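You operate a simulated robot arm through the tools that you are given. There is no shell and no other tool. Be economical: measure what you need, move in short steps, check, and stop when the job is done.

You are at the controls of a simulated two-armed robot. One attempt, no reset.

Task
Twist-test the 20 Ne sample bobbin and set the grade slider to match.
Fine: bobbin on the twist peg, both clamps closed, counter zeroed, crank till the window says OPEN; match the counter's turns.

Only the result counts: the job must be done as asked and must still hold three seconds after the hand-in. Knocking over, shifting, dropping, spilling or breaking anything else fails it.

Robot
Two 7-joint arms with two-finger parallel grippers on one trunk, on a base that drives. Base frame: it is fixed to the floor where the robot stands at the start and does not move with it; the origin is under the middle of the robot, x ahead of it, y to its left, z up. Lengths are in mm, angles in degrees, forces in N, time in s.
The left shoulder is at the start at [50, 177, 1179], the right one opposite. With the tool pointing down near the work surface each hand reaches from about 220 to 700 mm from the robot's upright axis, wherever it stands, measured 20 degrees to its own side. Places, roughly: board lever [700, -1200, 1000]; clip lever [500, -200, 1200]; grade slider [500, -700, 900]; left clamp lever [600, -700, 1000]; pitch dial [500, -1300, 900]; right clamp lever [600, -900, 1000]; tension dial [500, -300, 900]; twist button [500, -1000, 900]; twist crank [700, -1000, 1100]; twist peg [500, -600, 900]. Payload 3.43 kg a hand.
Tool frame (each hand has its own): the origin (TCP) lies between the finger pads and is the grasp point; the fingertips stand 34 mm ahead of it; z points along the fingers, y is the line along which they close. The gripper opens to 128 mm. The fingers are 24 mm wide and 12 mm thick; the gripper's body (48 by 130 mm) begins 96 mm behind the TCP.
Orientation is told as [roll, pitch, yaw] about the base's x, y, z axes, in that order, counted from this pose: with the fingers straight down and closing along the base's y, the tool's x points along the base's -x, its y along +y and its z along -z.

Tools
- The arms move only by the tool arm_command. It takes "left_commands", "right_commands" or both (then of equal length, played together; a hand with none holds still); each is a list of rows, each a list of 3 entries, a list of its own where there are three numbers: the opening, from 0 (shut) to 1 (fully open), then the shift along the base's x, y, z in mm, then the turn, a rotation vector about the base's x, y, z in degrees. In form: [[hand, [dx, dy, dz], [rx, ry, rz]], ...]. A call has 1 to 8 rows; each row is the pose to reach, as a shift and turn from the pose commanded when the call began. Each row takes 0.2 s and may step no farther than 50 mm and 8.6 degrees from the row before; otherwise, or with a gripper value out of range, the whole call is refused. Where a pose cannot be reached the arm comes as near as it can. A force on the tool above 90 N (or 10 N above the force at the start of the call, whichever is more), or a blocked arm, ends the call early, and 0.2 s more pass. Each finger travels about 108 mm/s and halts on what it meets, pressing with about 30 N; the grip force reading is that of the motor and also rises with nothing between the fingers. The clock runs only during rows and for 0.2 s after the last one: add rows that repeat a pose to give the fingers time. It gives the time, the measured TCP pose, the force on the tool (base axes), the opening and the grip force at its end, in the units of the frame above (readings bear some noise), with the torque about the TCP (base axes, N m) and any sound that the robot's microphone picked up.
- Cameras (640 x 400 px; columns grow to the right, rows downward): "scene" is now at [153.2, -30.3, 1344.3]; the picture's right is [-0.36, -0.93, 0.00], its down [-0.51, 0.19, -0.84] and it looks along [0.78, -0.30, -0.54] (base axes); focal length 214 px, centre (320, 200). "left" rides on the left gripper at [76, 11, -160] in its tool frame; the picture's right is [-0.15, 0.99, 0.00], its down [-0.88, -0.13, -0.46] and it looks along [-0.45, -0.07, 0.89] (tool axes); focal length 234 px, centre (320, 200). "right" rides on the right gripper at [76, -11, -160] in its tool frame; the picture's right is [0.15, 0.99, 0.00], its down [-0.88, 0.13, -0.46] and it looks along [-0.45, 0.07, 0.89] (tool axes); focal length 234 px, centre (320, 200). There is no depth. A picture from a camera that has moved, and an enlarged one, comes with that camera's place and axes in the base frame and with its lens.
- get_image(camera): a new picture of that camera. It takes no simulated time.
- slide_trunk(by): slides the trunk up (or, below 0, down) by that many mm; the arms and the scene camera ride with it, the base frame stays. It gives what a move gives, with no picture.
- base_move(legs): drives the robot by 1 to 6 legs, each [ahead, turn to the left] in mm and degrees, along the robot's own axes; the way and the turn of a leg run together, so that a leg with both is an arc; at most 1500 mm and 180 degrees a leg. The arms and the cameras ride along, it lands a little off, and it stops where it bumps. It gives what a move gives.
- head_to(pan, tilt): turns the head with the scene camera to pan (to the left, within 80 degrees either way) and tilt (down, from -29 to 69), counted from straight ahead of the robot. It gives what a move gives.
- inspect(camera, box): a new picture of the part [left, top, right, bottom] of that camera's present view, enlarged. It takes no simulated time.
- sign_off(): hands the job in; it is judged then, once.

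Work in short steps. Places have to be worked out from the pictures, the camera data and where the tool is seen: move nearer, look again, correct. Check each grasp and each placing, and mend what went wrong. You have 120 turns and 108 pictures in all, those below and enlarged ones among them. Open the grippers and draw the arms clear of the work before you hand the job in, unless the task says otherwise; then end with one line.

The tools are called after ">>>" as a command line: name --argument value ..., lists and objects as JSON in quotes. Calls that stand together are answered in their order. arm_command: Moves the arms, as the interface text tells. Its arguments: {"type":"object","properties":{"left_commands":{"type":"array"},"right_commands":{"type":"array"}},"required":[]} The other tools are called the same way: slide_trunk (by) slides the trunk up or down; base_move (legs) drives the base; head_to (pan, tilt) turns the head that bears the scene camera; get_image (camera) takes a picture; inspect (camera, box) takes an enlarged picture of a part of a camera's view; sign_off () hands the job in.

At the start:

```text
t: 0.0
left_ee_pos: [370.0, -46.1, 1213.5]
left_orientation: [0.1, 0.0, 0.1]
left_force: [0.9, 0.1, 0.0]
left_ft_torque: [-0.03, 0.0, 0.02]
left_gripper_width: 127.9
left_grip_force: 0.1
right_ee_pos: [343.4, -421.3, 1224.0]
right_orientation: [0.1, 0.0, 0.0]
right_force: [-0.5, 0.2, 0.4]
right_ft_torque: [0.01, 0.0, -0.04]
right_gripper_width: 128.1
right_grip_force: 0.1
trunk travel left (down, up): [-350.0, 51.0]
robot x, y, heading: [-3.5, -3.0, -0.0]
head pan, tilt: [-21.0, 32.8]
```

scene: 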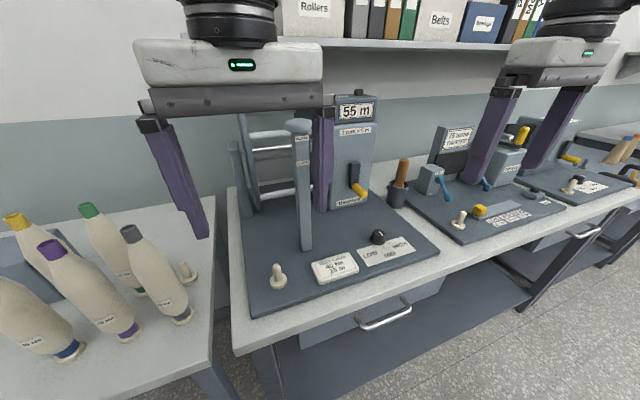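
right: 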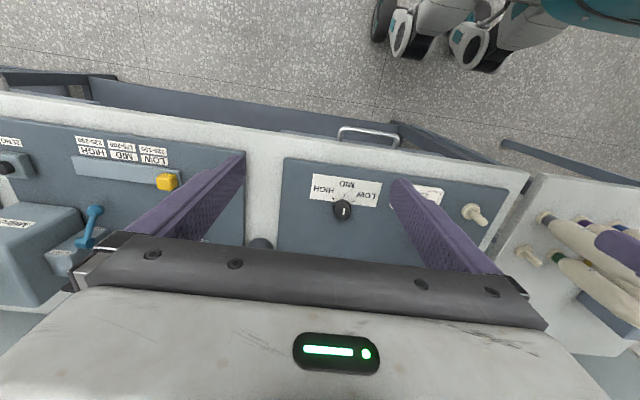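
left: 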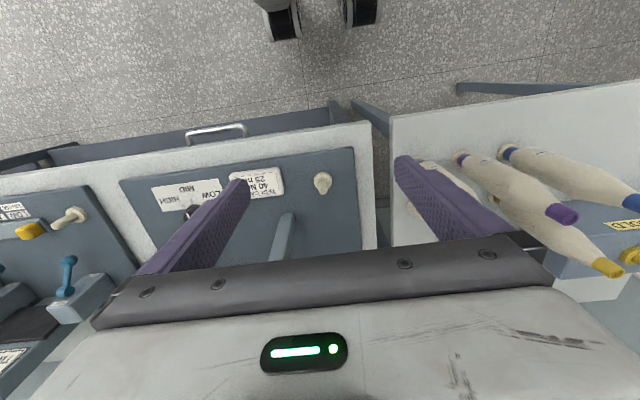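

The bobbins stand on the left table; I need their labels. I enlarge the bobbin area and the twist tester.

>>> inspect --camera "scene" --box '[0, 190, 220, 370]'

>>> inspect --camera "scene" --box '[400, 100, 640, 250]'

>>> head_to --pan 30 --tilt 40

```text
2.22 times, centred on (110, 280) of scene
camera zoom: at [153.2, -30.3, 1344.3], right [-0.36, -0.93, 0.0], down [-0.51, 0.19, -0.84], along [0.78, -0.3, -0.54], focal length 477 px, centre (787, 22)
```

zoom: 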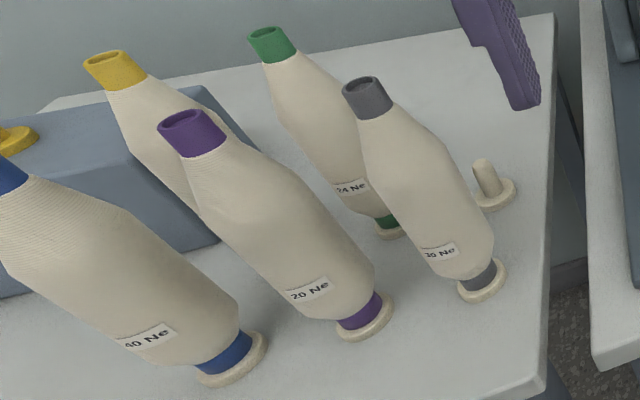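

```text
2.67 times, centred on (520, 175) of scene
camera zoom: at [153.2, -30.3, 1344.3], right [-0.36, -0.93, 0.0], down [-0.51, 0.19, -0.84], along [0.78, -0.3, -0.54], focal length 572 px, centre (-213, 267)
```

zoom: 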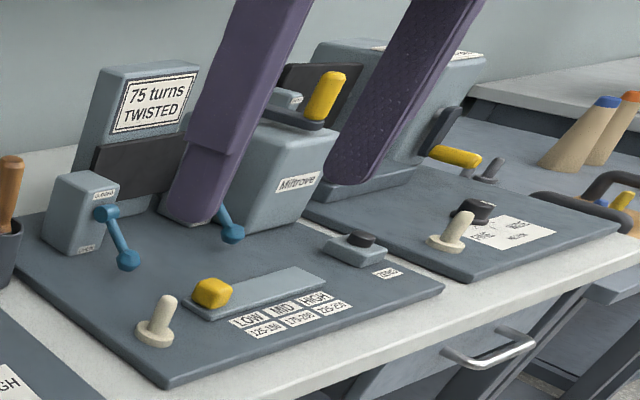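

```text
t: 1.2
left_ee_pos: [370.6, -45.5, 1213.9]
left_orientation: [0.0, 0.1, 0.0]
left_force: [-0.1, 0.3, 0.2]
left_ft_torque: [-0.01, 0.0, -0.02]
left_gripper_width: 128.3
left_grip_force: 0.0
right_ee_pos: [343.8, -421.2, 1222.6]
right_orientation: [0.0, 0.0, -0.1]
right_force: [0.1, -0.7, 0.1]
right_ft_torque: [-0.01, -0.02, -0.02]
right_gripper_width: 127.8
right_grip_force: 0.0
trunk travel left (down, up): [-350.0, 51.0]
robot x, y, heading: [-3.7, -2.0, 0.1]
head pan, tilt: [30.0, 40.0]
```

Purple-collared bobbin reads 20 Ne. The head now faces the bobbin table; I take a picture.

>>> get_image --camera "scene"

```text
102 pictures are left
camera scene: at [143.6, 44.0, 1333.4], right [0.5, -0.87, 0.0], down [-0.56, -0.32, -0.77], along [0.66, 0.38, -0.64], focal length 214 px, centre (320, 200)
```

scene: 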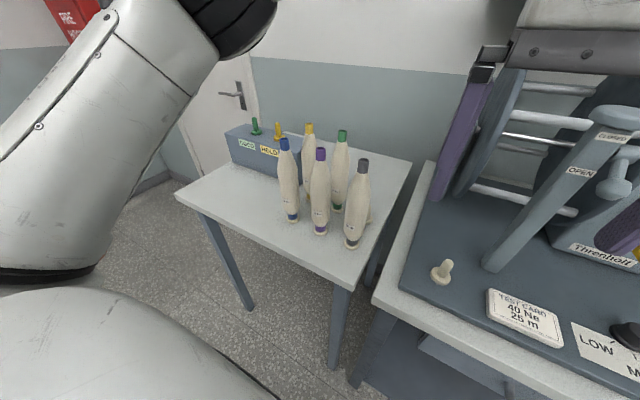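

The purple 20 Ne bobbin triangulates to about (460, 214), top near z 1150. I raise the left hand and bring it toward it, for a closer look.

>>> arm_command --left_commands '[[1, [0, 0, 40], [0, 0, 0]], [1, [0, 20, 85], [0, 0, 0]], [1, [0, 65, 100], [0, 0, 0]], [1, [0, 110, 100], [0, 0, 0]], [1, [0, 150, 100], [0, 0, 0]], [1, [0, 190, 100], [0, 0, 0]], [1, [0, 225, 100], [0, 0, 0]], [1, [0, 225, 100], [0, 0, 0]]]'

>>> get_image --camera "left"

>>> get_image --camera "scene"

```text
t: 3.0
left_ee_pos: [368.6, 179.6, 1312.9]
left_orientation: [-0.1, 0.0, 0.0]
left_force: [0.6, -0.7, -0.4]
left_ft_torque: [0.02, 0.0, 0.03]
left_gripper_width: 128.0
left_grip_force: 0.1
right_ee_pos: [344.2, -421.9, 1222.5]
right_orientation: [0.0, 0.0, 0.1]
right_force: [0.6, -0.2, 1.4]
right_ft_torque: [0.0, 0.0, -0.01]
right_gripper_width: 127.8
right_grip_force: 0.1
trunk travel left (down, up): [-350.0, 51.0]
robot x, y, heading: [0.5, 0.1, 0.1]
head pan, tilt: [30.0, 40.0]
```

```text
101 pictures are left
camera left: at [292.5, 191.0, 1473.2], right [0.15, 0.99, 0.0], down [0.88, -0.13, 0.46], along [0.45, -0.07, -0.89], focal length 234 px, centre (320, 200)
```

left: 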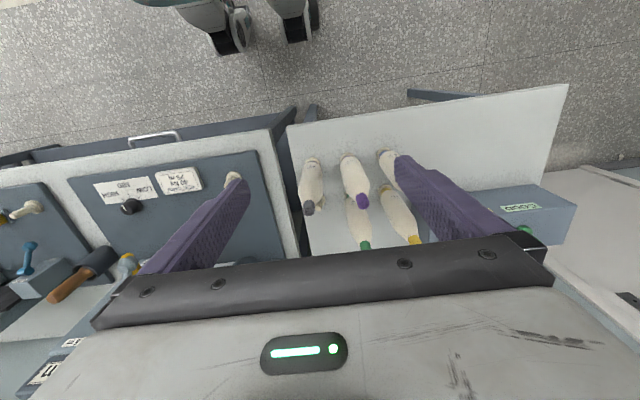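

```text
100 pictures are left
camera scene: at [143.7, 43.6, 1333.3], right [0.5, -0.87, 0.0], down [-0.56, -0.32, -0.77], along [0.66, 0.38, -0.64], focal length 214 px, centre (320, 200)
```

scene: 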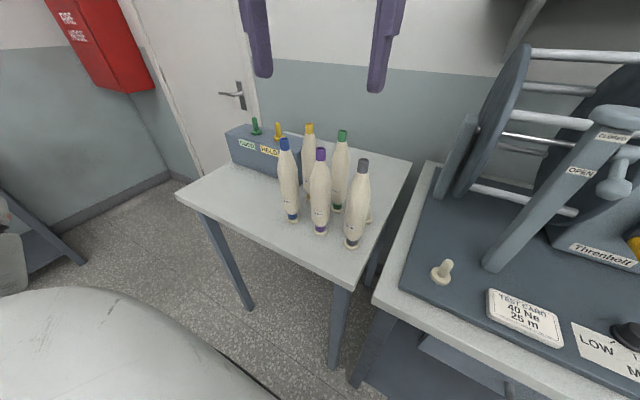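

Spacing between bobbins appears about 85 mm. I zoom to refine the purple top position.

>>> inspect --camera "left" --box '[280, 130, 440, 250]'

>>> inspect --camera "scene" --box '[260, 110, 400, 260]'

```text
3.33 times, centred on (360, 190) of left
camera zoom: at [292.5, 191.0, 1473.2], right [0.15, 0.99, 0.0], down [0.88, -0.13, 0.46], along [0.45, -0.07, -0.89], focal length 781 px, centre (187, 233)
```

zoom: 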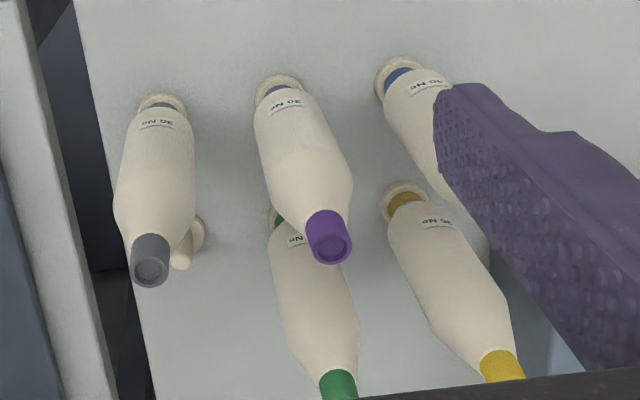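

```text
2.67 times, centred on (330, 185) of scene
camera zoom: at [143.7, 43.6, 1333.3], right [0.5, -0.87, 0.0], down [-0.56, -0.32, -0.77], along [0.66, 0.38, -0.64], focal length 572 px, centre (293, 240)
```

zoom: 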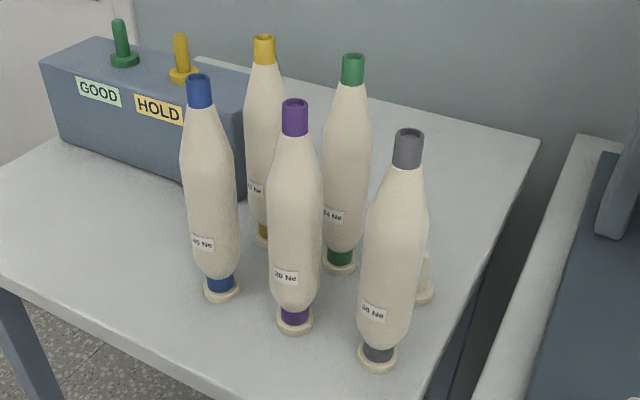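

Two-view solution: purple top centre at (476, 232, 1143), neighbours 87 mm off. I move above it with half-open fingers.

>>> arm_command --left_commands '[[0.5, [36, 18, 0], [0, 0, 0]], [0.5, [72, 36, 0], [0, 0, 0]], [0.5, [107, 52, 0], [0, 0, 0]], [0.5, [107, 52, -45], [0, 0, 0]], [0.5, [107, 52, -90], [0, 0, 0]], [0.5, [107, 52, -110], [0, 0, 0]], [0.5, [107, 52, -110], [0, 0, 0]]]'

>>> get_image --camera "left"

>>> inspect --camera "scene" --box '[240, 60, 400, 260]'

```text
t: 4.6
left_ee_pos: [475.6, 231.4, 1202.5]
left_orientation: [0.0, 0.0, 0.0]
left_force: [0.3, -0.1, -0.3]
left_ft_torque: [0.01, 0.04, -0.01]
left_gripper_width: 64.2
left_grip_force: 0.1
right_ee_pos: [343.9, -421.5, 1223.0]
right_orientation: [0.1, 0.0, 0.1]
right_force: [0.0, 0.3, -0.2]
right_ft_torque: [-0.01, 0.0, -0.02]
right_gripper_width: 128.2
right_grip_force: 0.1
trunk travel left (down, up): [-350.0, 51.0]
robot x, y, heading: [0.1, -0.8, -0.1]
head pan, tilt: [30.0, 40.0]
```

```text
97 pictures are left
camera left: at [399.8, 242.7, 1362.4], right [0.15, 0.99, 0.0], down [0.88, -0.13, 0.46], along [0.45, -0.07, -0.89], focal length 234 px, centre (320, 200)
```

left: 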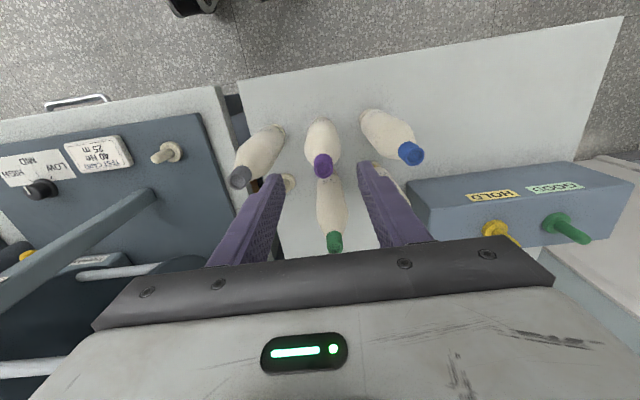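

```text
2.00 times, centred on (320, 160) of scene
camera zoom: at [143.5, 44.0, 1333.4], right [0.5, -0.87, 0.0], down [-0.56, -0.32, -0.77], along [0.66, 0.38, -0.64], focal length 429 px, centre (320, 280)
```

zoom: 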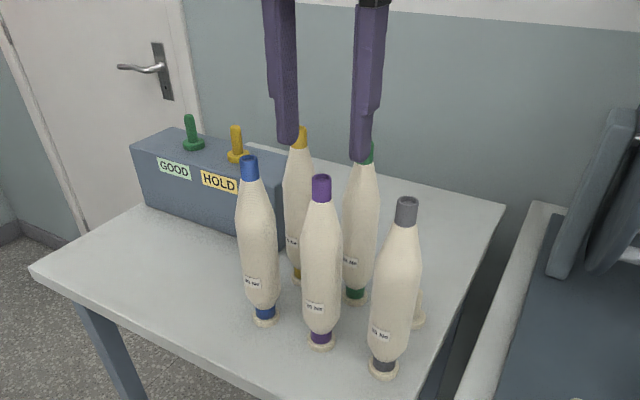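

The left view confirms the top at (476, 233). I descend to z≈1137 and close.

>>> arm_command --left_commands '[[0.5, [0, 1, -35], [0, 0, 0]], [0.5, [0, 1, -65], [0, 0, 0]], [0.5, [0, 1, -65], [0, 0, 0]], [0, [0, 1, -65], [0, 0, 0]], [0, [0, 1, -65], [0, 0, 0]], [0, [0, 1, -65], [0, 0, 0]]]'

>>> inspect --camera "scene" --box '[240, 60, 400, 260]'

```text
t: 6.0
left_ee_pos: [476.3, 233.2, 1138.8]
left_orientation: [0.1, 0.0, 0.0]
left_force: [-0.2, -2.2, 0.1]
left_ft_torque: [-0.18, -0.02, -0.02]
left_gripper_width: 28.7
left_grip_force: 30.0
right_ee_pos: [343.2, -420.8, 1222.6]
right_orientation: [-0.2, -0.1, -0.1]
right_force: [1.0, 0.2, 0.4]
right_ft_torque: [-0.01, 0.0, 0.01]
right_gripper_width: 127.9
right_grip_force: 0.0
trunk travel left (down, up): [-350.0, 51.0]
robot x, y, heading: [0.9, 0.2, 0.1]
head pan, tilt: [30.0, 40.0]
```

```text
2.00 times, centred on (320, 160) of scene
camera zoom: at [143.5, 44.0, 1333.3], right [0.5, -0.87, 0.0], down [-0.56, -0.32, -0.77], along [0.66, 0.38, -0.64], focal length 429 px, centre (320, 280)
```

zoom: 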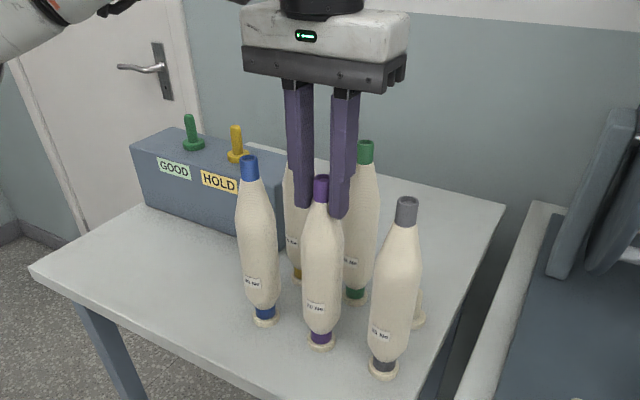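

Closed on ~29 mm at the collar with 30 N. I lift straight up in small steps and check.

>>> arm_command --left_commands '[[0, [0, 0, 20], [0, 0, 0]], [0, [0, 0, 40], [0, 0, 0]], [0, [0, 0, 70], [0, 0, 0]], [0, [0, 0, 110], [0, 0, 0]], [0, [0, 0, 150], [0, 0, 0]], [0, [0, 0, 190], [0, 0, 0]], [0, [0, 0, 230], [0, 0, 0]], [0, [0, 0, 240], [0, 0, 0]]]'

>>> get_image --camera "scene"

```text
t: 7.8
left_ee_pos: [465.7, 230.6, 1351.3]
left_orientation: [0.0, -0.2, 0.0]
left_force: [0.4, -1.3, -1.4]
left_ft_torque: [0.03, 0.0, 0.05]
left_gripper_width: 28.5
left_grip_force: 30.3
left hand out of reach, approached as far as the arm can: row 7, 8
right_ee_pos: [343.8, -421.3, 1222.3]
right_orientation: [0.1, 0.0, 0.0]
right_force: [-0.3, -0.9, 1.1]
right_ft_torque: [-0.01, 0.0, -0.02]
right_gripper_width: 128.2
right_grip_force: 0.1
trunk travel left (down, up): [-350.0, 51.0]
robot x, y, heading: [3.8, 5.3, -0.2]
head pan, tilt: [30.0, 40.0]
```

```text
94 pictures are left
camera scene: at [143.2, 43.7, 1333.4], right [0.5, -0.87, 0.0], down [-0.56, -0.32, -0.77], along [0.66, 0.38, -0.64], focal length 214 px, centre (320, 200)
```

scene: 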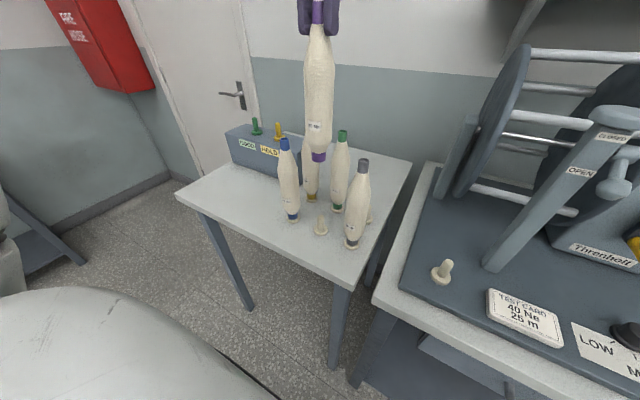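

The bobbin is off its peg and hanging vertical. I raise the trunk to clear its neighbours, then draw the hand back.

>>> slide_trunk --by 48

>>> arm_command --left_commands '[[0, [-45, 0, -35], [0, 0, 0]], [0, [-90, -10, -35], [0, 0, 0]], [0, [-130, -20, -35], [0, 0, 0]], [0, [-130, -20, -35], [0, 0, 0]]]'

>>> get_image --camera "scene"

```text
t: 8.7
left_ee_pos: [466.5, 232.2, 1398.5]
left_orientation: [-0.1, -0.1, 0.0]
left_force: [-0.6, 0.1, -1.2]
left_ft_torque: [-0.01, -0.02, 0.0]
left_gripper_width: 27.9
left_grip_force: 29.9
right_ee_pos: [343.9, -420.2, 1269.8]
right_orientation: [0.0, 0.0, 0.1]
right_force: [-0.2, 0.3, -1.0]
right_ft_torque: [-0.01, -0.02, -0.01]
right_gripper_width: 128.0
right_grip_force: 0.0
trunk travel left (down, up): [-398.0, 3.0]
robot x, y, heading: [1.5, -2.7, 0.1]
head pan, tilt: [30.0, 40.0]
```

```text
refused: row 1 steps farther than a row can; nothing moved
```

```text
93 pictures are left
camera scene: at [143.8, 44.1, 1381.3], right [0.5, -0.87, 0.0], down [-0.56, -0.32, -0.77], along [0.66, 0.38, -0.64], focal length 214 px, centre (320, 200)
```

scene: 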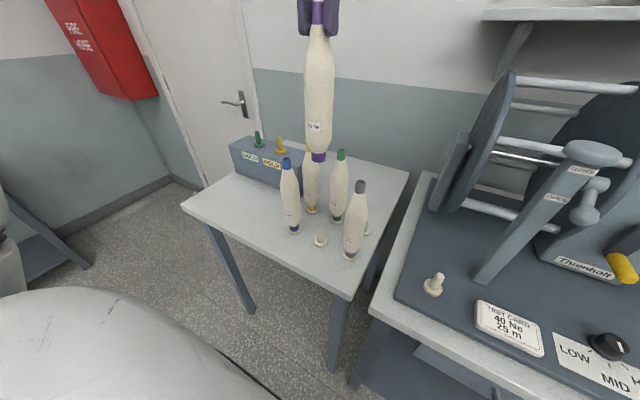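

The steps were too long; I repeat the retraction in smaller ones.

>>> arm_command --left_commands '[[0, [-30, 0, -20], [0, 0, 0]], [0, [-70, -10, -30], [0, 0, 0]], [0, [-110, -20, -30], [0, 0, 0]], [0, [-150, -30, -30], [0, 0, 0]], [0, [-150, -30, -30], [0, 0, 0]]]'

>>> base_move --legs '[[-400, 0], [0, -90]]'

>>> head_to --pan 30 --tilt 30

>>> get_image --camera "scene"

```text
t: 9.9
left_ee_pos: [314.9, 201.5, 1366.8]
left_orientation: [-0.1, -0.2, 0.0]
left_force: [1.0, -0.4, -1.8]
left_ft_torque: [0.01, 0.0, 0.01]
left_gripper_width: 28.0
left_grip_force: 30.3
right_ee_pos: [344.6, -420.6, 1270.5]
right_orientation: [0.0, 0.0, 0.0]
right_force: [0.6, -0.6, 0.0]
right_ft_torque: [0.0, 0.02, 0.03]
right_gripper_width: 127.8
right_grip_force: 0.2
trunk travel left (down, up): [-398.0, 3.0]
robot x, y, heading: [-0.7, -1.9, -0.1]
head pan, tilt: [30.0, 40.0]
```

```text
t: 16.2
left_ee_pos: [-200.8, -315.4, 1368.5]
left_orientation: [0.1, -0.2, -90.1]
left_force: [0.5, 1.0, -1.3]
left_ft_torque: [0.03, -0.01, -0.03]
left_gripper_width: 27.7
left_grip_force: 29.7
right_ee_pos: [-824.4, -343.6, 1270.7]
right_orientation: [0.0, 0.1, -90.1]
right_force: [0.6, 0.9, -0.9]
right_ft_torque: [-0.03, 0.0, 0.0]
right_gripper_width: 128.2
right_grip_force: 0.0
trunk travel left (down, up): [-398.0, 3.0]
robot x, y, heading: [-401.4, 0.9, -90.2]
head pan, tilt: [30.0, 40.0]
```

```text
t: 16.9
left_ee_pos: [-199.9, -315.7, 1368.5]
left_orientation: [-0.1, -0.2, -90.2]
left_force: [-0.1, -0.3, -1.7]
left_ft_torque: [0.01, 0.01, 0.01]
left_gripper_width: 27.7
left_grip_force: 29.7
right_ee_pos: [-822.6, -344.0, 1270.8]
right_orientation: [0.0, 0.0, -90.1]
right_force: [0.0, -0.4, 0.0]
right_ft_torque: [0.01, -0.01, 0.02]
right_gripper_width: 128.0
right_grip_force: 0.0
trunk travel left (down, up): [-398.0, 3.0]
robot x, y, heading: [-402.6, 0.2, -89.9]
head pan, tilt: [30.0, 30.0]
```

```text
92 pictures are left
camera scene: at [-357.4, -147.4, 1396.6], right [-0.87, -0.5, 0.0], down [-0.25, 0.43, -0.87], along [0.43, -0.75, -0.5], focal length 214 px, centre (320, 200)
```

scene: 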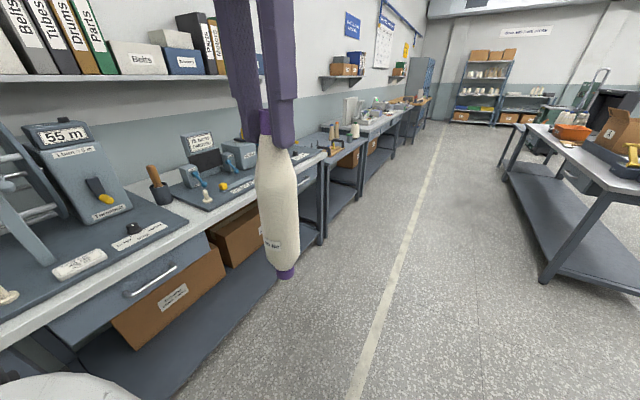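

The aisle is clear. I drive along it 760 mm and turn back to the bench, staying back for now to look.

>>> base_move --legs '[[760, 0], [0, 90]]'

>>> head_to --pan -10 --tilt 25

>>> get_image --camera "scene"

```text
t: 24.9
left_ee_pos: [-88.3, -555.4, 1368.3]
left_orientation: [0.0, -0.2, 0.1]
left_force: [-0.2, -0.1, -1.2]
left_ft_torque: [-0.01, 0.02, -0.02]
left_gripper_width: 27.3
left_grip_force: 29.7
right_ee_pos: [-56.6, -1179.4, 1270.9]
right_orientation: [0.0, 0.1, 0.3]
right_force: [0.2, -0.5, -0.2]
right_ft_torque: [0.02, 0.0, 0.01]
right_gripper_width: 128.0
right_grip_force: 0.1
trunk travel left (down, up): [-398.0, 3.0]
robot x, y, heading: [-401.7, -758.4, -0.0]
head pan, tilt: [30.0, 30.0]
```

```text
t: 25.9
left_ee_pos: [-88.4, -555.3, 1368.1]
left_orientation: [-0.1, -0.3, 0.2]
left_force: [-0.2, 0.7, -0.4]
left_ft_torque: [0.0, 0.01, 0.01]
left_gripper_width: 27.1
left_grip_force: 30.1
right_ee_pos: [-55.4, -1178.5, 1271.1]
right_orientation: [0.0, 0.0, 0.3]
right_force: [0.5, -0.7, 0.2]
right_ft_torque: [-0.02, 0.0, -0.02]
right_gripper_width: 128.3
right_grip_force: 0.2
trunk travel left (down, up): [-398.0, 3.0]
robot x, y, heading: [-405.0, -760.3, 0.3]
head pan, tilt: [-10.0, 25.0]
```

```text
91 pictures are left
camera scene: at [-241.7, -773.1, 1404.7], right [-0.17, -0.99, 0.0], down [-0.42, 0.07, -0.91], along [0.89, -0.15, -0.42], focal length 214 px, centre (320, 200)
```

scene: 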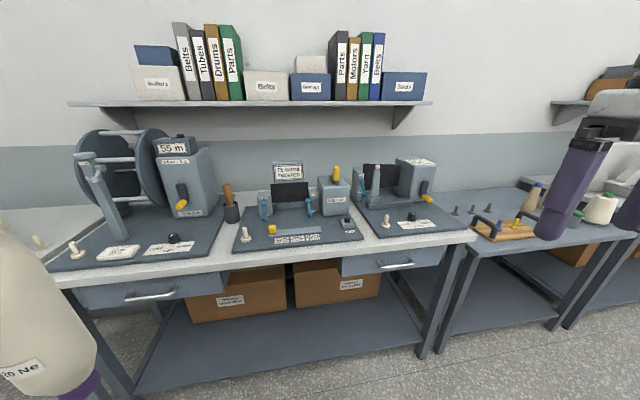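

I have an overview. Now enlarge the twist station to read it.

>>> inspect --camera "scene" --box '[215, 150, 385, 260]'

>>> get_image --camera "left"

```text
3.64 times, centred on (300, 205) of scene
camera zoom: at [-241.7, -773.1, 1404.7], right [-0.17, -0.99, 0.0], down [-0.42, 0.07, -0.91], along [0.89, -0.15, -0.42], focal length 780 px, centre (393, 182)
```

zoom: 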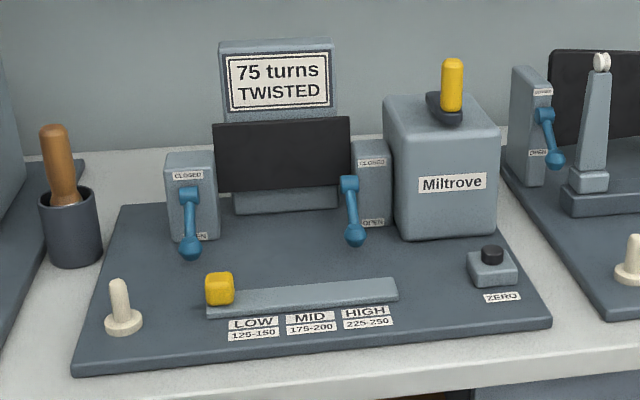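

```text
89 pictures are left
camera left: at [-165.1, -545.1, 1528.1], right [0.14, 0.99, 0.0], down [0.88, -0.13, 0.46], along [0.45, -0.07, -0.89], focal length 234 px, centre (320, 200)
```

left: 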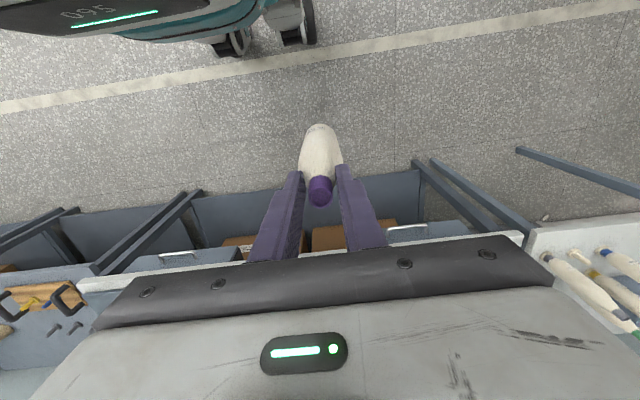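

The layout is clear: levers down read OPEN, up CLOSED; crank on the Miltrove box; counter 75 to be zeroed. I drive up to the bench and look again.

>>> base_move --legs '[[440, 0]]'

>>> head_to --pan -10 --tilt 45

>>> get_image --camera "scene"

>>> get_image --camera "left"

```text
t: 28.6
left_ee_pos: [350.9, -551.8, 1368.0]
left_orientation: [0.0, -0.2, 0.5]
left_force: [0.3, -0.6, -0.6]
left_ft_torque: [0.02, 0.04, -0.01]
left_gripper_width: 26.9
left_grip_force: 30.0
right_ee_pos: [383.2, -1174.1, 1270.8]
right_orientation: [0.0, 0.0, 0.5]
right_force: [0.3, -0.5, 0.1]
right_ft_torque: [-0.03, -0.01, -0.02]
right_gripper_width: 128.0
right_grip_force: 0.0
trunk travel left (down, up): [-398.0, 3.0]
robot x, y, heading: [35.6, -757.8, 0.7]
head pan, tilt: [-10.0, 25.0]
```

```text
t: 29.4
left_ee_pos: [349.2, -552.7, 1368.2]
left_orientation: [0.0, -0.2, 0.5]
left_force: [-0.8, 0.6, -0.9]
left_ft_torque: [0.03, -0.04, 0.01]
left_gripper_width: 26.9
left_grip_force: 29.5
right_ee_pos: [383.5, -1174.5, 1271.3]
right_orientation: [0.1, 0.0, 0.5]
right_force: [-1.0, 0.9, -0.3]
right_ft_torque: [0.0, 0.0, 0.0]
right_gripper_width: 127.9
right_grip_force: 0.1
trunk travel left (down, up): [-398.0, 3.0]
robot x, y, heading: [40.6, -755.5, 0.4]
head pan, tilt: [-10.0, 45.0]
```

```text
88 pictures are left
camera scene: at [187.0, -768.1, 1374.1], right [-0.17, -0.99, 0.0], down [-0.7, 0.12, -0.71], along [0.7, -0.12, -0.71], focal length 214 px, centre (320, 200)
```

scene: 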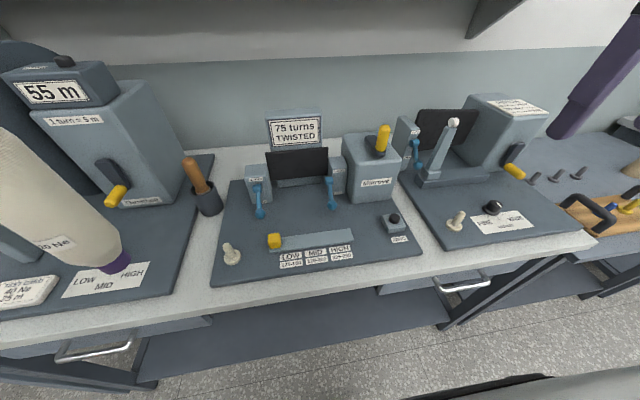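

```text
87 pictures are left
camera left: at [273.1, -541.5, 1528.2], right [0.14, 0.99, 0.0], down [0.88, -0.12, 0.46], along [0.46, -0.06, -0.89], focal length 234 px, centre (320, 200)
```

left: 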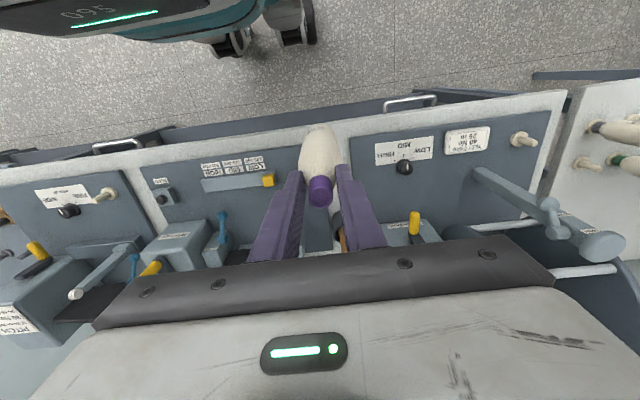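

I enlarge the twist board to measure the peg, levers, crank and slider.

>>> inspect --camera "scene" --box '[205, 180, 365, 280]'

>>> inspect --camera "scene" --box '[230, 110, 430, 250]'

```text
4.00 times, centred on (285, 230) of scene
camera zoom: at [187.0, -768.1, 1374.1], right [-0.17, -0.99, 0.0], down [-0.7, 0.12, -0.71], along [0.7, -0.12, -0.71], focal length 858 px, centre (460, 80)
```

zoom: 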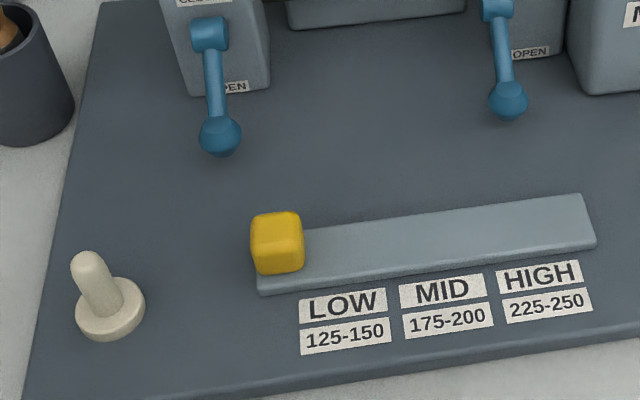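

```text
2.86 times, centred on (330, 180) of scene
camera zoom: at [187.0, -768.1, 1374.1], right [-0.17, -0.99, 0.0], down [-0.7, 0.12, -0.71], along [0.7, -0.12, -0.71], focal length 613 px, centre (291, 257)
```

zoom: 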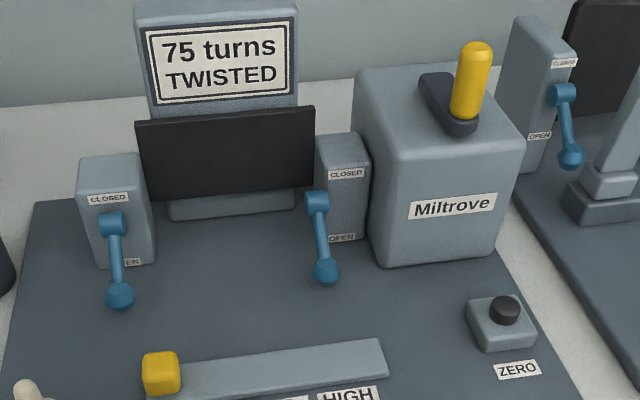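

Crank turns about a vertical axis on top of the box. Peg estimated at (478, -608), top ~z 975. I bring the bobbin above it, leaving ~45 mm clearance.

>>> arm_command --left_commands '[[0, [42, -18, 0], [0, 0, 0]], [0, [86, -37, 0], [0, 0, 0]], [0, [129, -55, 0], [0, 0, 0]], [0, [129, -55, -45], [0, 0, 0]], [0, [129, -55, -90], [0, 0, 0]], [0, [129, -55, -130], [0, 0, 0]], [0, [129, -55, -130], [0, 0, 0]]]'

>>> head_to --pan 25 --tilt 50

>>> get_image --camera "scene"

```text
t: 31.0
left_ee_pos: [479.5, -608.3, 1241.0]
left_orientation: [0.1, -0.3, 0.5]
left_force: [0.7, -0.4, -0.8]
left_ft_torque: [0.01, 0.04, -0.01]
left_gripper_width: 26.7
left_grip_force: 30.0
right_ee_pos: [383.7, -1174.9, 1271.3]
right_orientation: [0.2, 0.0, 0.4]
right_force: [0.0, 0.2, -0.1]
right_ft_torque: [0.02, -0.01, -0.03]
right_gripper_width: 127.8
right_grip_force: 0.0
trunk travel left (down, up): [-398.0, 3.0]
robot x, y, heading: [38.6, -756.9, 0.8]
head pan, tilt: [-10.0, 45.0]
```

```text
t: 32.0
left_ee_pos: [482.3, -608.3, 1242.3]
left_orientation: [0.0, -0.2, 0.5]
left_force: [0.3, 0.0, -1.1]
left_ft_torque: [0.01, 0.01, 0.02]
left_gripper_width: 26.6
left_grip_force: 30.0
right_ee_pos: [384.5, -1175.9, 1270.8]
right_orientation: [0.0, 0.1, 0.5]
right_force: [-0.3, -0.2, 0.3]
right_ft_torque: [0.04, 0.0, 0.01]
right_gripper_width: 127.5
right_grip_force: 0.1
trunk travel left (down, up): [-398.0, 3.0]
robot x, y, heading: [34.9, -754.0, 0.6]
head pan, tilt: [25.0, 50.0]
```

```text
84 pictures are left
camera scene: at [176.5, -721.6, 1367.2], right [0.43, -0.9, 0.0], down [-0.69, -0.33, -0.64], along [0.58, 0.28, -0.77], focal length 214 px, centre (320, 200)
```

scene: 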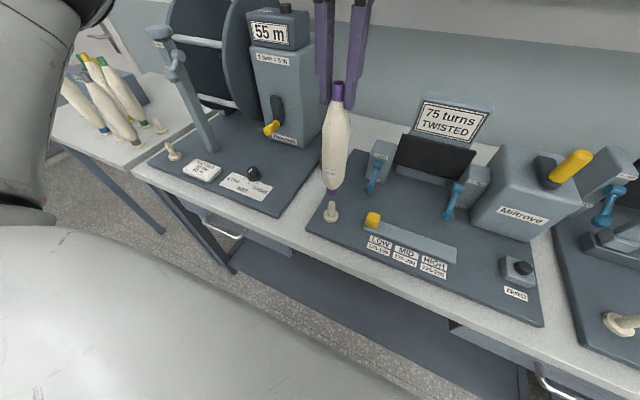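

Now zoom on the bobbin foot and peg.

>>> inspect --camera "scene" --box '[285, 70, 385, 240]'

```text
2.35 times, centred on (335, 155) of scene
camera zoom: at [176.5, -721.6, 1367.2], right [0.43, -0.9, 0.0], down [-0.69, -0.33, -0.64], along [0.58, 0.28, -0.77], focal length 505 px, centre (285, 306)
```

zoom: 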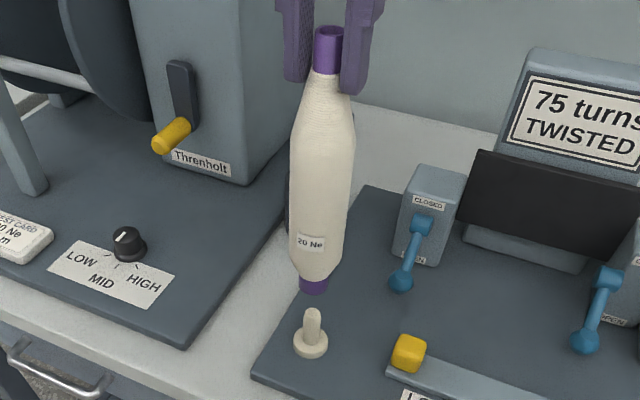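

The bobbin hangs plumb; peg seems ~5 mm nearer. I lower to just above the peg top and shift a little, then compare closely.

>>> arm_command --left_commands '[[0, [-5, -2, -9], [0, 0, 0]], [0, [-5, -2, -18], [0, 0, 0]], [0, [-5, -2, -18], [0, 0, 0]]]'

>>> inspect --camera "scene" --box '[300, 170, 360, 230]'

>>> get_image --camera "right"

```text
t: 32.9
left_ee_pos: [474.2, -608.3, 1221.3]
left_orientation: [0.0, -0.3, 0.5]
left_force: [-0.4, -0.8, -0.8]
left_ft_torque: [-0.04, -0.03, -0.01]
left_gripper_width: 26.5
left_grip_force: 30.2
right_ee_pos: [384.5, -1174.6, 1270.5]
right_orientation: [0.0, 0.0, 0.5]
right_force: [0.3, -0.2, 0.6]
right_ft_torque: [-0.03, 0.02, -0.03]
right_gripper_width: 128.0
right_grip_force: 0.0
trunk travel left (down, up): [-398.0, 3.0]
robot x, y, heading: [32.6, -754.2, 0.4]
head pan, tilt: [25.0, 50.0]
```

```text
6.67 times, centred on (330, 200) of scene
camera zoom: at [176.3, -721.6, 1367.2], right [0.43, -0.9, 0.0], down [-0.69, -0.33, -0.64], along [0.58, 0.28, -0.77], focal length 1430 px, centre (253, 200)
```

zoom: 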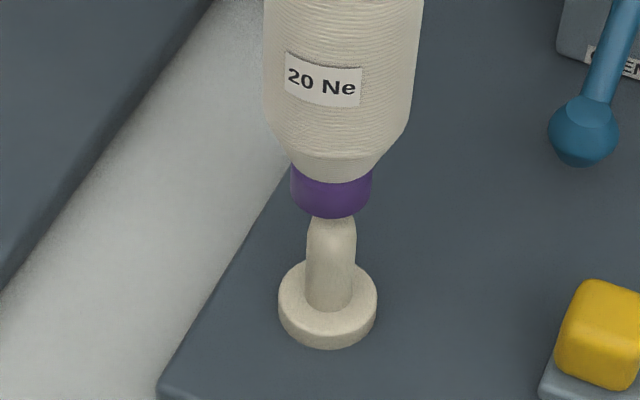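

```text
81 pictures are left
camera right: at [308.7, -1187.8, 1433.0], right [-0.15, 0.99, 0.0], down [0.88, 0.14, 0.46], along [0.45, 0.07, -0.89], focal length 234 px, centre (320, 200)
```

right: 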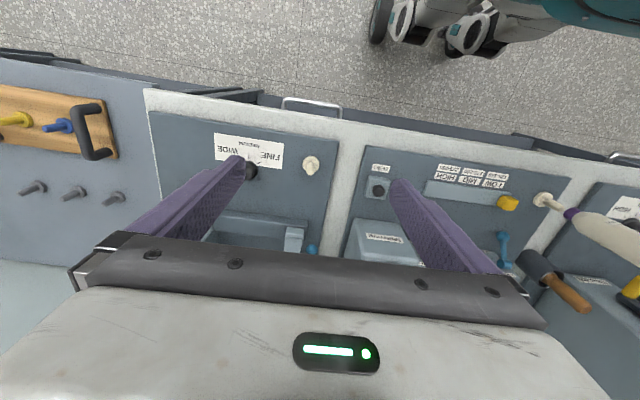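

Laterally aligned. I check depth through the right-hand camera.

>>> inspect --camera "right" --box '[510, 170, 600, 240]'

```text
5.71 times, centred on (555, 205) of right
camera zoom: at [308.7, -1187.8, 1433.0], right [-0.15, 0.99, 0.0], down [0.88, 0.14, 0.46], along [0.45, 0.07, -0.89], focal length 1338 px, centre (-1023, 171)
```

zoom: 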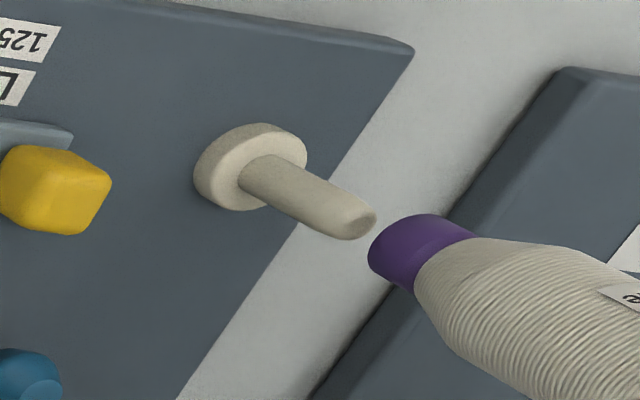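

From the side the bobbin sits ~3 mm too far in +x. I correct by -3 mm and look again.

>>> arm_command --left_commands '[[0, [-3, 0, -3], [0, 0, 0]], [0, [-3, 0, -3], [0, 0, 0]]]'

>>> inspect --camera "right" --box '[530, 185, 580, 225]'

>>> inspect --camera "scene" --box '[305, 175, 355, 225]'

```text
t: 33.5
left_ee_pos: [472.3, -610.8, 1217.7]
left_orientation: [-0.1, -0.2, 0.5]
left_force: [-0.5, -0.3, -0.1]
left_ft_torque: [-0.01, 0.01, -0.01]
left_gripper_width: 26.6
left_grip_force: 29.9
right_ee_pos: [384.0, -1174.2, 1270.3]
right_orientation: [0.0, 0.0, 0.5]
right_force: [0.0, -0.4, 1.0]
right_ft_torque: [0.0, -0.02, -0.02]
right_gripper_width: 128.0
right_grip_force: 0.1
trunk travel left (down, up): [-398.0, 3.0]
robot x, y, heading: [34.4, -755.7, 0.7]
head pan, tilt: [25.0, 50.0]
```

```text
10.00 times, centred on (555, 205) of right
camera zoom: at [308.8, -1187.8, 1433.0], right [-0.15, 0.99, 0.0], down [0.88, 0.14, 0.46], along [0.45, 0.07, -0.89], focal length 2342 px, centre (-2030, 150)
```

zoom: 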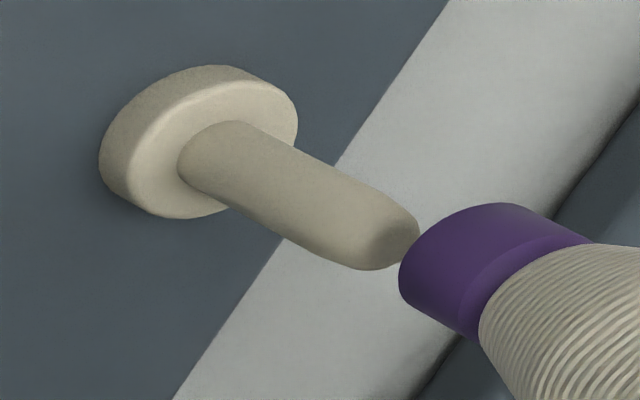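

```text
8.00 times, centred on (330, 200) of scene
camera zoom: at [176.4, -721.6, 1367.2], right [0.43, -0.9, 0.0], down [-0.69, -0.33, -0.64], along [0.58, 0.28, -0.77], focal length 1716 px, centre (240, 200)
```

zoom: 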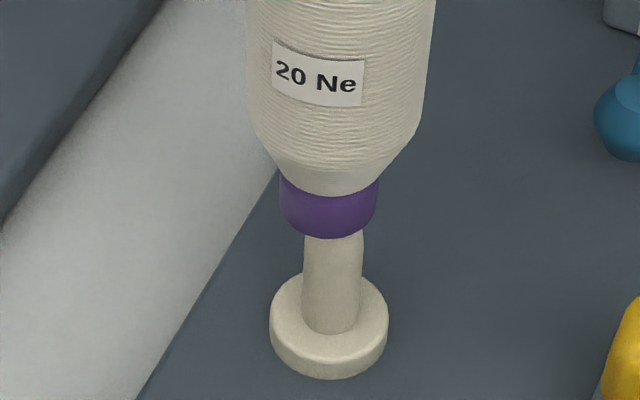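

Careful edge lines show the first x position was right; I undo the 3 mm, then lower gently onto the peg watching force.

>>> arm_command --left_commands '[[0, [3, -0.4, 0], [0, 0, 0]], [0, [3, -0.4, 0], [0, 0, 0]]]'

>>> inspect --camera "right" --box '[530, 185, 580, 225]'

>>> inspect --camera "scene" --box '[305, 175, 355, 225]'

```text
t: 34.0
left_ee_pos: [474.0, -608.8, 1217.9]
left_orientation: [0.0, -0.3, 0.6]
left_force: [0.6, -0.2, -1.3]
left_ft_torque: [-0.01, -0.03, 0.03]
left_gripper_width: 26.4
left_grip_force: 30.3
right_ee_pos: [383.8, -1174.5, 1271.7]
right_orientation: [0.0, 0.0, 0.5]
right_force: [0.6, -0.3, 0.3]
right_ft_torque: [-0.01, -0.03, 0.04]
right_gripper_width: 127.9
right_grip_force: 0.0
trunk travel left (down, up): [-398.0, 3.0]
robot x, y, heading: [38.8, -758.2, 0.6]
head pan, tilt: [25.0, 50.0]
```

```text
10.00 times, centred on (555, 205) of right
camera zoom: at [308.7, -1187.7, 1433.1], right [-0.15, 0.99, 0.0], down [0.88, 0.14, 0.46], along [0.45, 0.07, -0.89], focal length 2342 px, centre (-2030, 150)
```

zoom: 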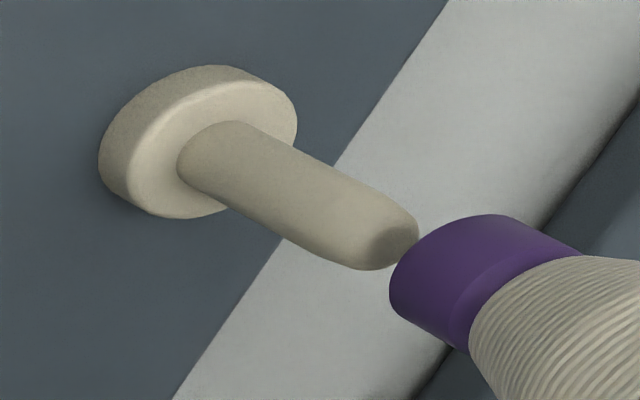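

```text
8.00 times, centred on (330, 200) of scene
camera zoom: at [176.3, -721.5, 1367.2], right [0.43, -0.9, 0.0], down [-0.69, -0.33, -0.64], along [0.58, 0.28, -0.77], focal length 1716 px, centre (240, 200)
```

zoom: 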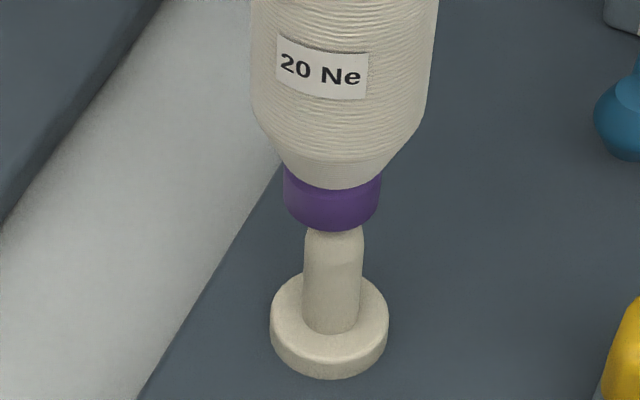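

Remaining offsets are about 1 mm; I add x+1.2, y-0.8 and lower 20 mm, watching the force.

>>> arm_command --left_commands '[[0, [1.2, -0.8, 0], [0, 0, 0]], [0, [1.2, -0.8, -8], [0, 0, 0]], [0, [1.2, -0.8, -14], [0, 0, 0]], [0, [1.2, -0.8, -20], [0, 0, 0]], [0, [1.2, -0.8, -20], [0, 0, 0]]]'

>>> inspect --camera "scene" --box '[285, 70, 385, 240]'

>>> inspect --camera "right" --box '[530, 185, 580, 225]'

```text
t: 35.2
left_ee_pos: [476.5, -610.9, 1197.8]
left_orientation: [0.0, -0.2, 0.5]
left_force: [0.1, -0.2, -1.1]
left_ft_torque: [-0.01, 0.0, 0.0]
left_gripper_width: 26.5
left_grip_force: 29.9
right_ee_pos: [382.7, -1174.4, 1271.5]
right_orientation: [0.0, -0.1, 0.5]
right_force: [0.2, 0.6, -0.3]
right_ft_torque: [0.02, 0.0, -0.01]
right_gripper_width: 127.8
right_grip_force: 0.0
trunk travel left (down, up): [-398.0, 3.0]
robot x, y, heading: [37.2, -755.4, 0.1]
head pan, tilt: [25.0, 50.0]
```

```text
2.35 times, centred on (335, 155) of scene
camera zoom: at [176.3, -721.6, 1367.2], right [0.43, -0.9, 0.0], down [-0.69, -0.33, -0.64], along [0.58, 0.28, -0.77], focal length 505 px, centre (285, 306)
```

zoom: 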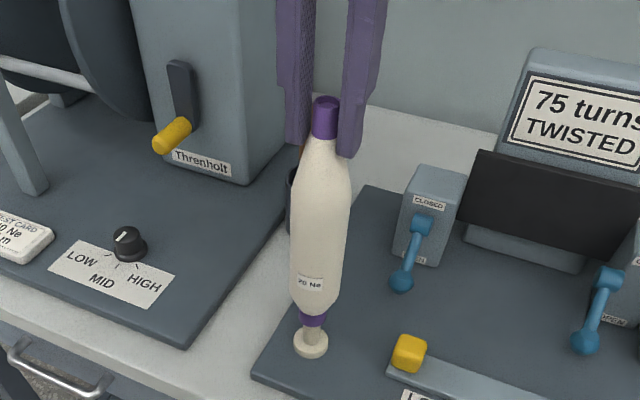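

```text
10.00 times, centred on (555, 205) of right
camera zoom: at [308.8, -1187.8, 1433.0], right [-0.15, 0.99, 0.0], down [0.88, 0.14, 0.46], along [0.45, 0.07, -0.89], focal length 2342 px, centre (-2030, 150)
```

zoom: 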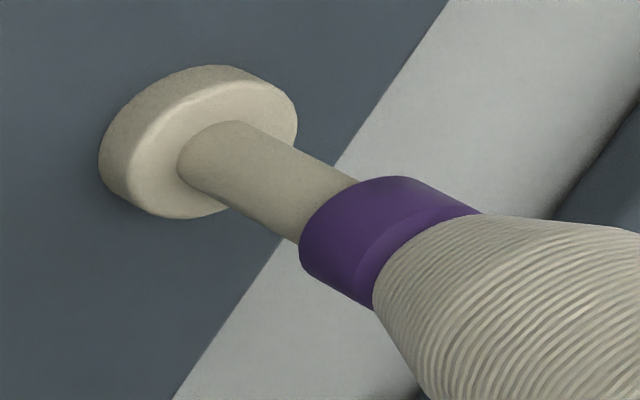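

The peg went in cleanly with no side force. I keep lowering until it seats.

>>> arm_command --left_commands '[[0, [0, 0, -8], [0, 0, 0]], [0, [0, 0, -16], [0, 0, 0]], [0, [0, 0, -24], [0, 0, 0]], [0, [0, 0, -32], [0, 0, 0]], [0, [0, 0, -38], [0, 0, 0]], [0, [0, 0, -44], [0, 0, 0]], [0, [0, 0, -50], [0, 0, 0]], [0, [0, 0, -55], [0, 0, 0]]]'

>>> inspect --camera "right" --box '[520, 175, 600, 239]'

```text
t: 37.0
left_ee_pos: [473.7, -613.8, 1154.2]
left_orientation: [-0.7, -2.0, 0.5]
left_force: [-0.7, 3.8, 72.6]
left_ft_torque: [0.18, -0.39, 0.03]
left_gripper_width: 29.5
left_grip_force: 29.5
right_ee_pos: [379.0, -1175.7, 1272.0]
right_orientation: [0.1, -0.3, 0.5]
right_force: [0.1, 0.3, -0.7]
right_ft_torque: [-0.03, -0.01, 0.01]
right_gripper_width: 128.0
right_grip_force: 0.0
trunk travel left (down, up): [-398.0, 3.0]
robot x, y, heading: [35.6, -754.7, 0.5]
head pan, tilt: [25.0, 50.0]
```

```text
6.25 times, centred on (560, 207) of right
camera zoom: at [303.1, -1189.0, 1434.6], right [-0.15, 0.99, 0.0], down [0.88, 0.14, 0.46], along [0.45, 0.07, -0.89], focal length 1464 px, centre (-1180, 156)
```

zoom: 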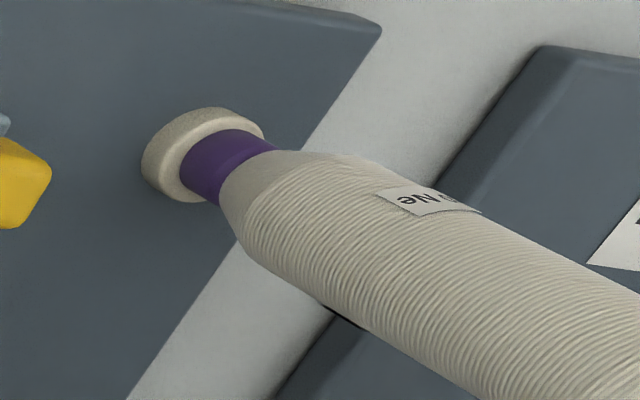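

Seated on the flange (72 N push). I ease off upward and open partially.

>>> arm_command --left_commands '[[0, [0, 0, 6], [0, 0, 0]], [0, [0, 0, 11], [0, 0, 0]], [0, [0, 0, 11], [0, 0, 0]]]'

```text
t: 37.9
left_ee_pos: [475.3, -611.8, 1154.7]
left_orientation: [-0.2, -0.4, 0.3]
left_force: [4.1, 0.6, 22.2]
left_ft_torque: [-0.3, -0.98, 0.03]
left_gripper_width: 29.1
left_grip_force: 30.0
right_ee_pos: [382.4, -1174.8, 1270.8]
right_orientation: [0.1, -0.1, 0.5]
right_force: [-0.1, 0.0, 0.3]
right_ft_torque: [0.01, -0.03, 0.04]
right_gripper_width: 127.9
right_grip_force: 0.1
trunk travel left (down, up): [-398.0, 3.0]
robot x, y, heading: [39.8, -755.0, 0.4]
head pan, tilt: [25.0, 50.0]
```

Still 22 N downward; a further small rise, then open gently and lift away.

>>> arm_command --left_commands '[[0, [0, 0, 4], [0, 0, 0]], [0.3, [0, 0, 4], [0, 0, 0]], [0.5, [0, 0, 4], [0, 0, 0]], [0.5, [0, 0, 4], [0, 0, 0]], [0.5, [0, 0, 35], [0, 0, 0]], [0.5, [0, 0, 75], [0, 0, 0]], [0.5, [0, 0, 115], [0, 0, 0]], [0.5, [0, 0, 115], [0, 0, 0]]]'

>>> get_image --camera "scene"

```text
t: 39.6
left_ee_pos: [475.8, -609.6, 1267.5]
left_orientation: [-0.1, -0.2, 0.4]
left_force: [0.5, 1.0, -0.5]
left_ft_torque: [0.01, 0.0, 0.0]
left_gripper_width: 64.1
left_grip_force: 0.1
right_ee_pos: [385.3, -1175.3, 1270.6]
right_orientation: [0.0, 0.2, 0.5]
right_force: [0.2, -0.2, 0.2]
right_ft_torque: [-0.02, 0.03, -0.04]
right_gripper_width: 127.9
right_grip_force: 0.2
trunk travel left (down, up): [-398.0, 3.0]
robot x, y, heading: [35.6, -756.4, 0.5]
head pan, tilt: [25.0, 50.0]
```

```text
72 pictures are left
camera scene: at [176.7, -721.3, 1367.1], right [0.43, -0.9, 0.0], down [-0.69, -0.33, -0.64], along [0.58, 0.28, -0.77], focal length 214 px, centre (320, 200)
```

scene: 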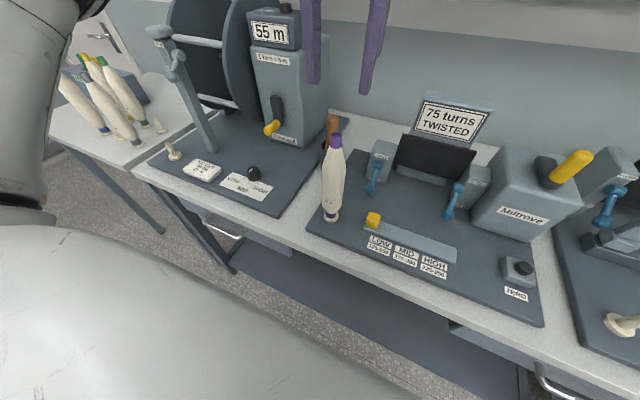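

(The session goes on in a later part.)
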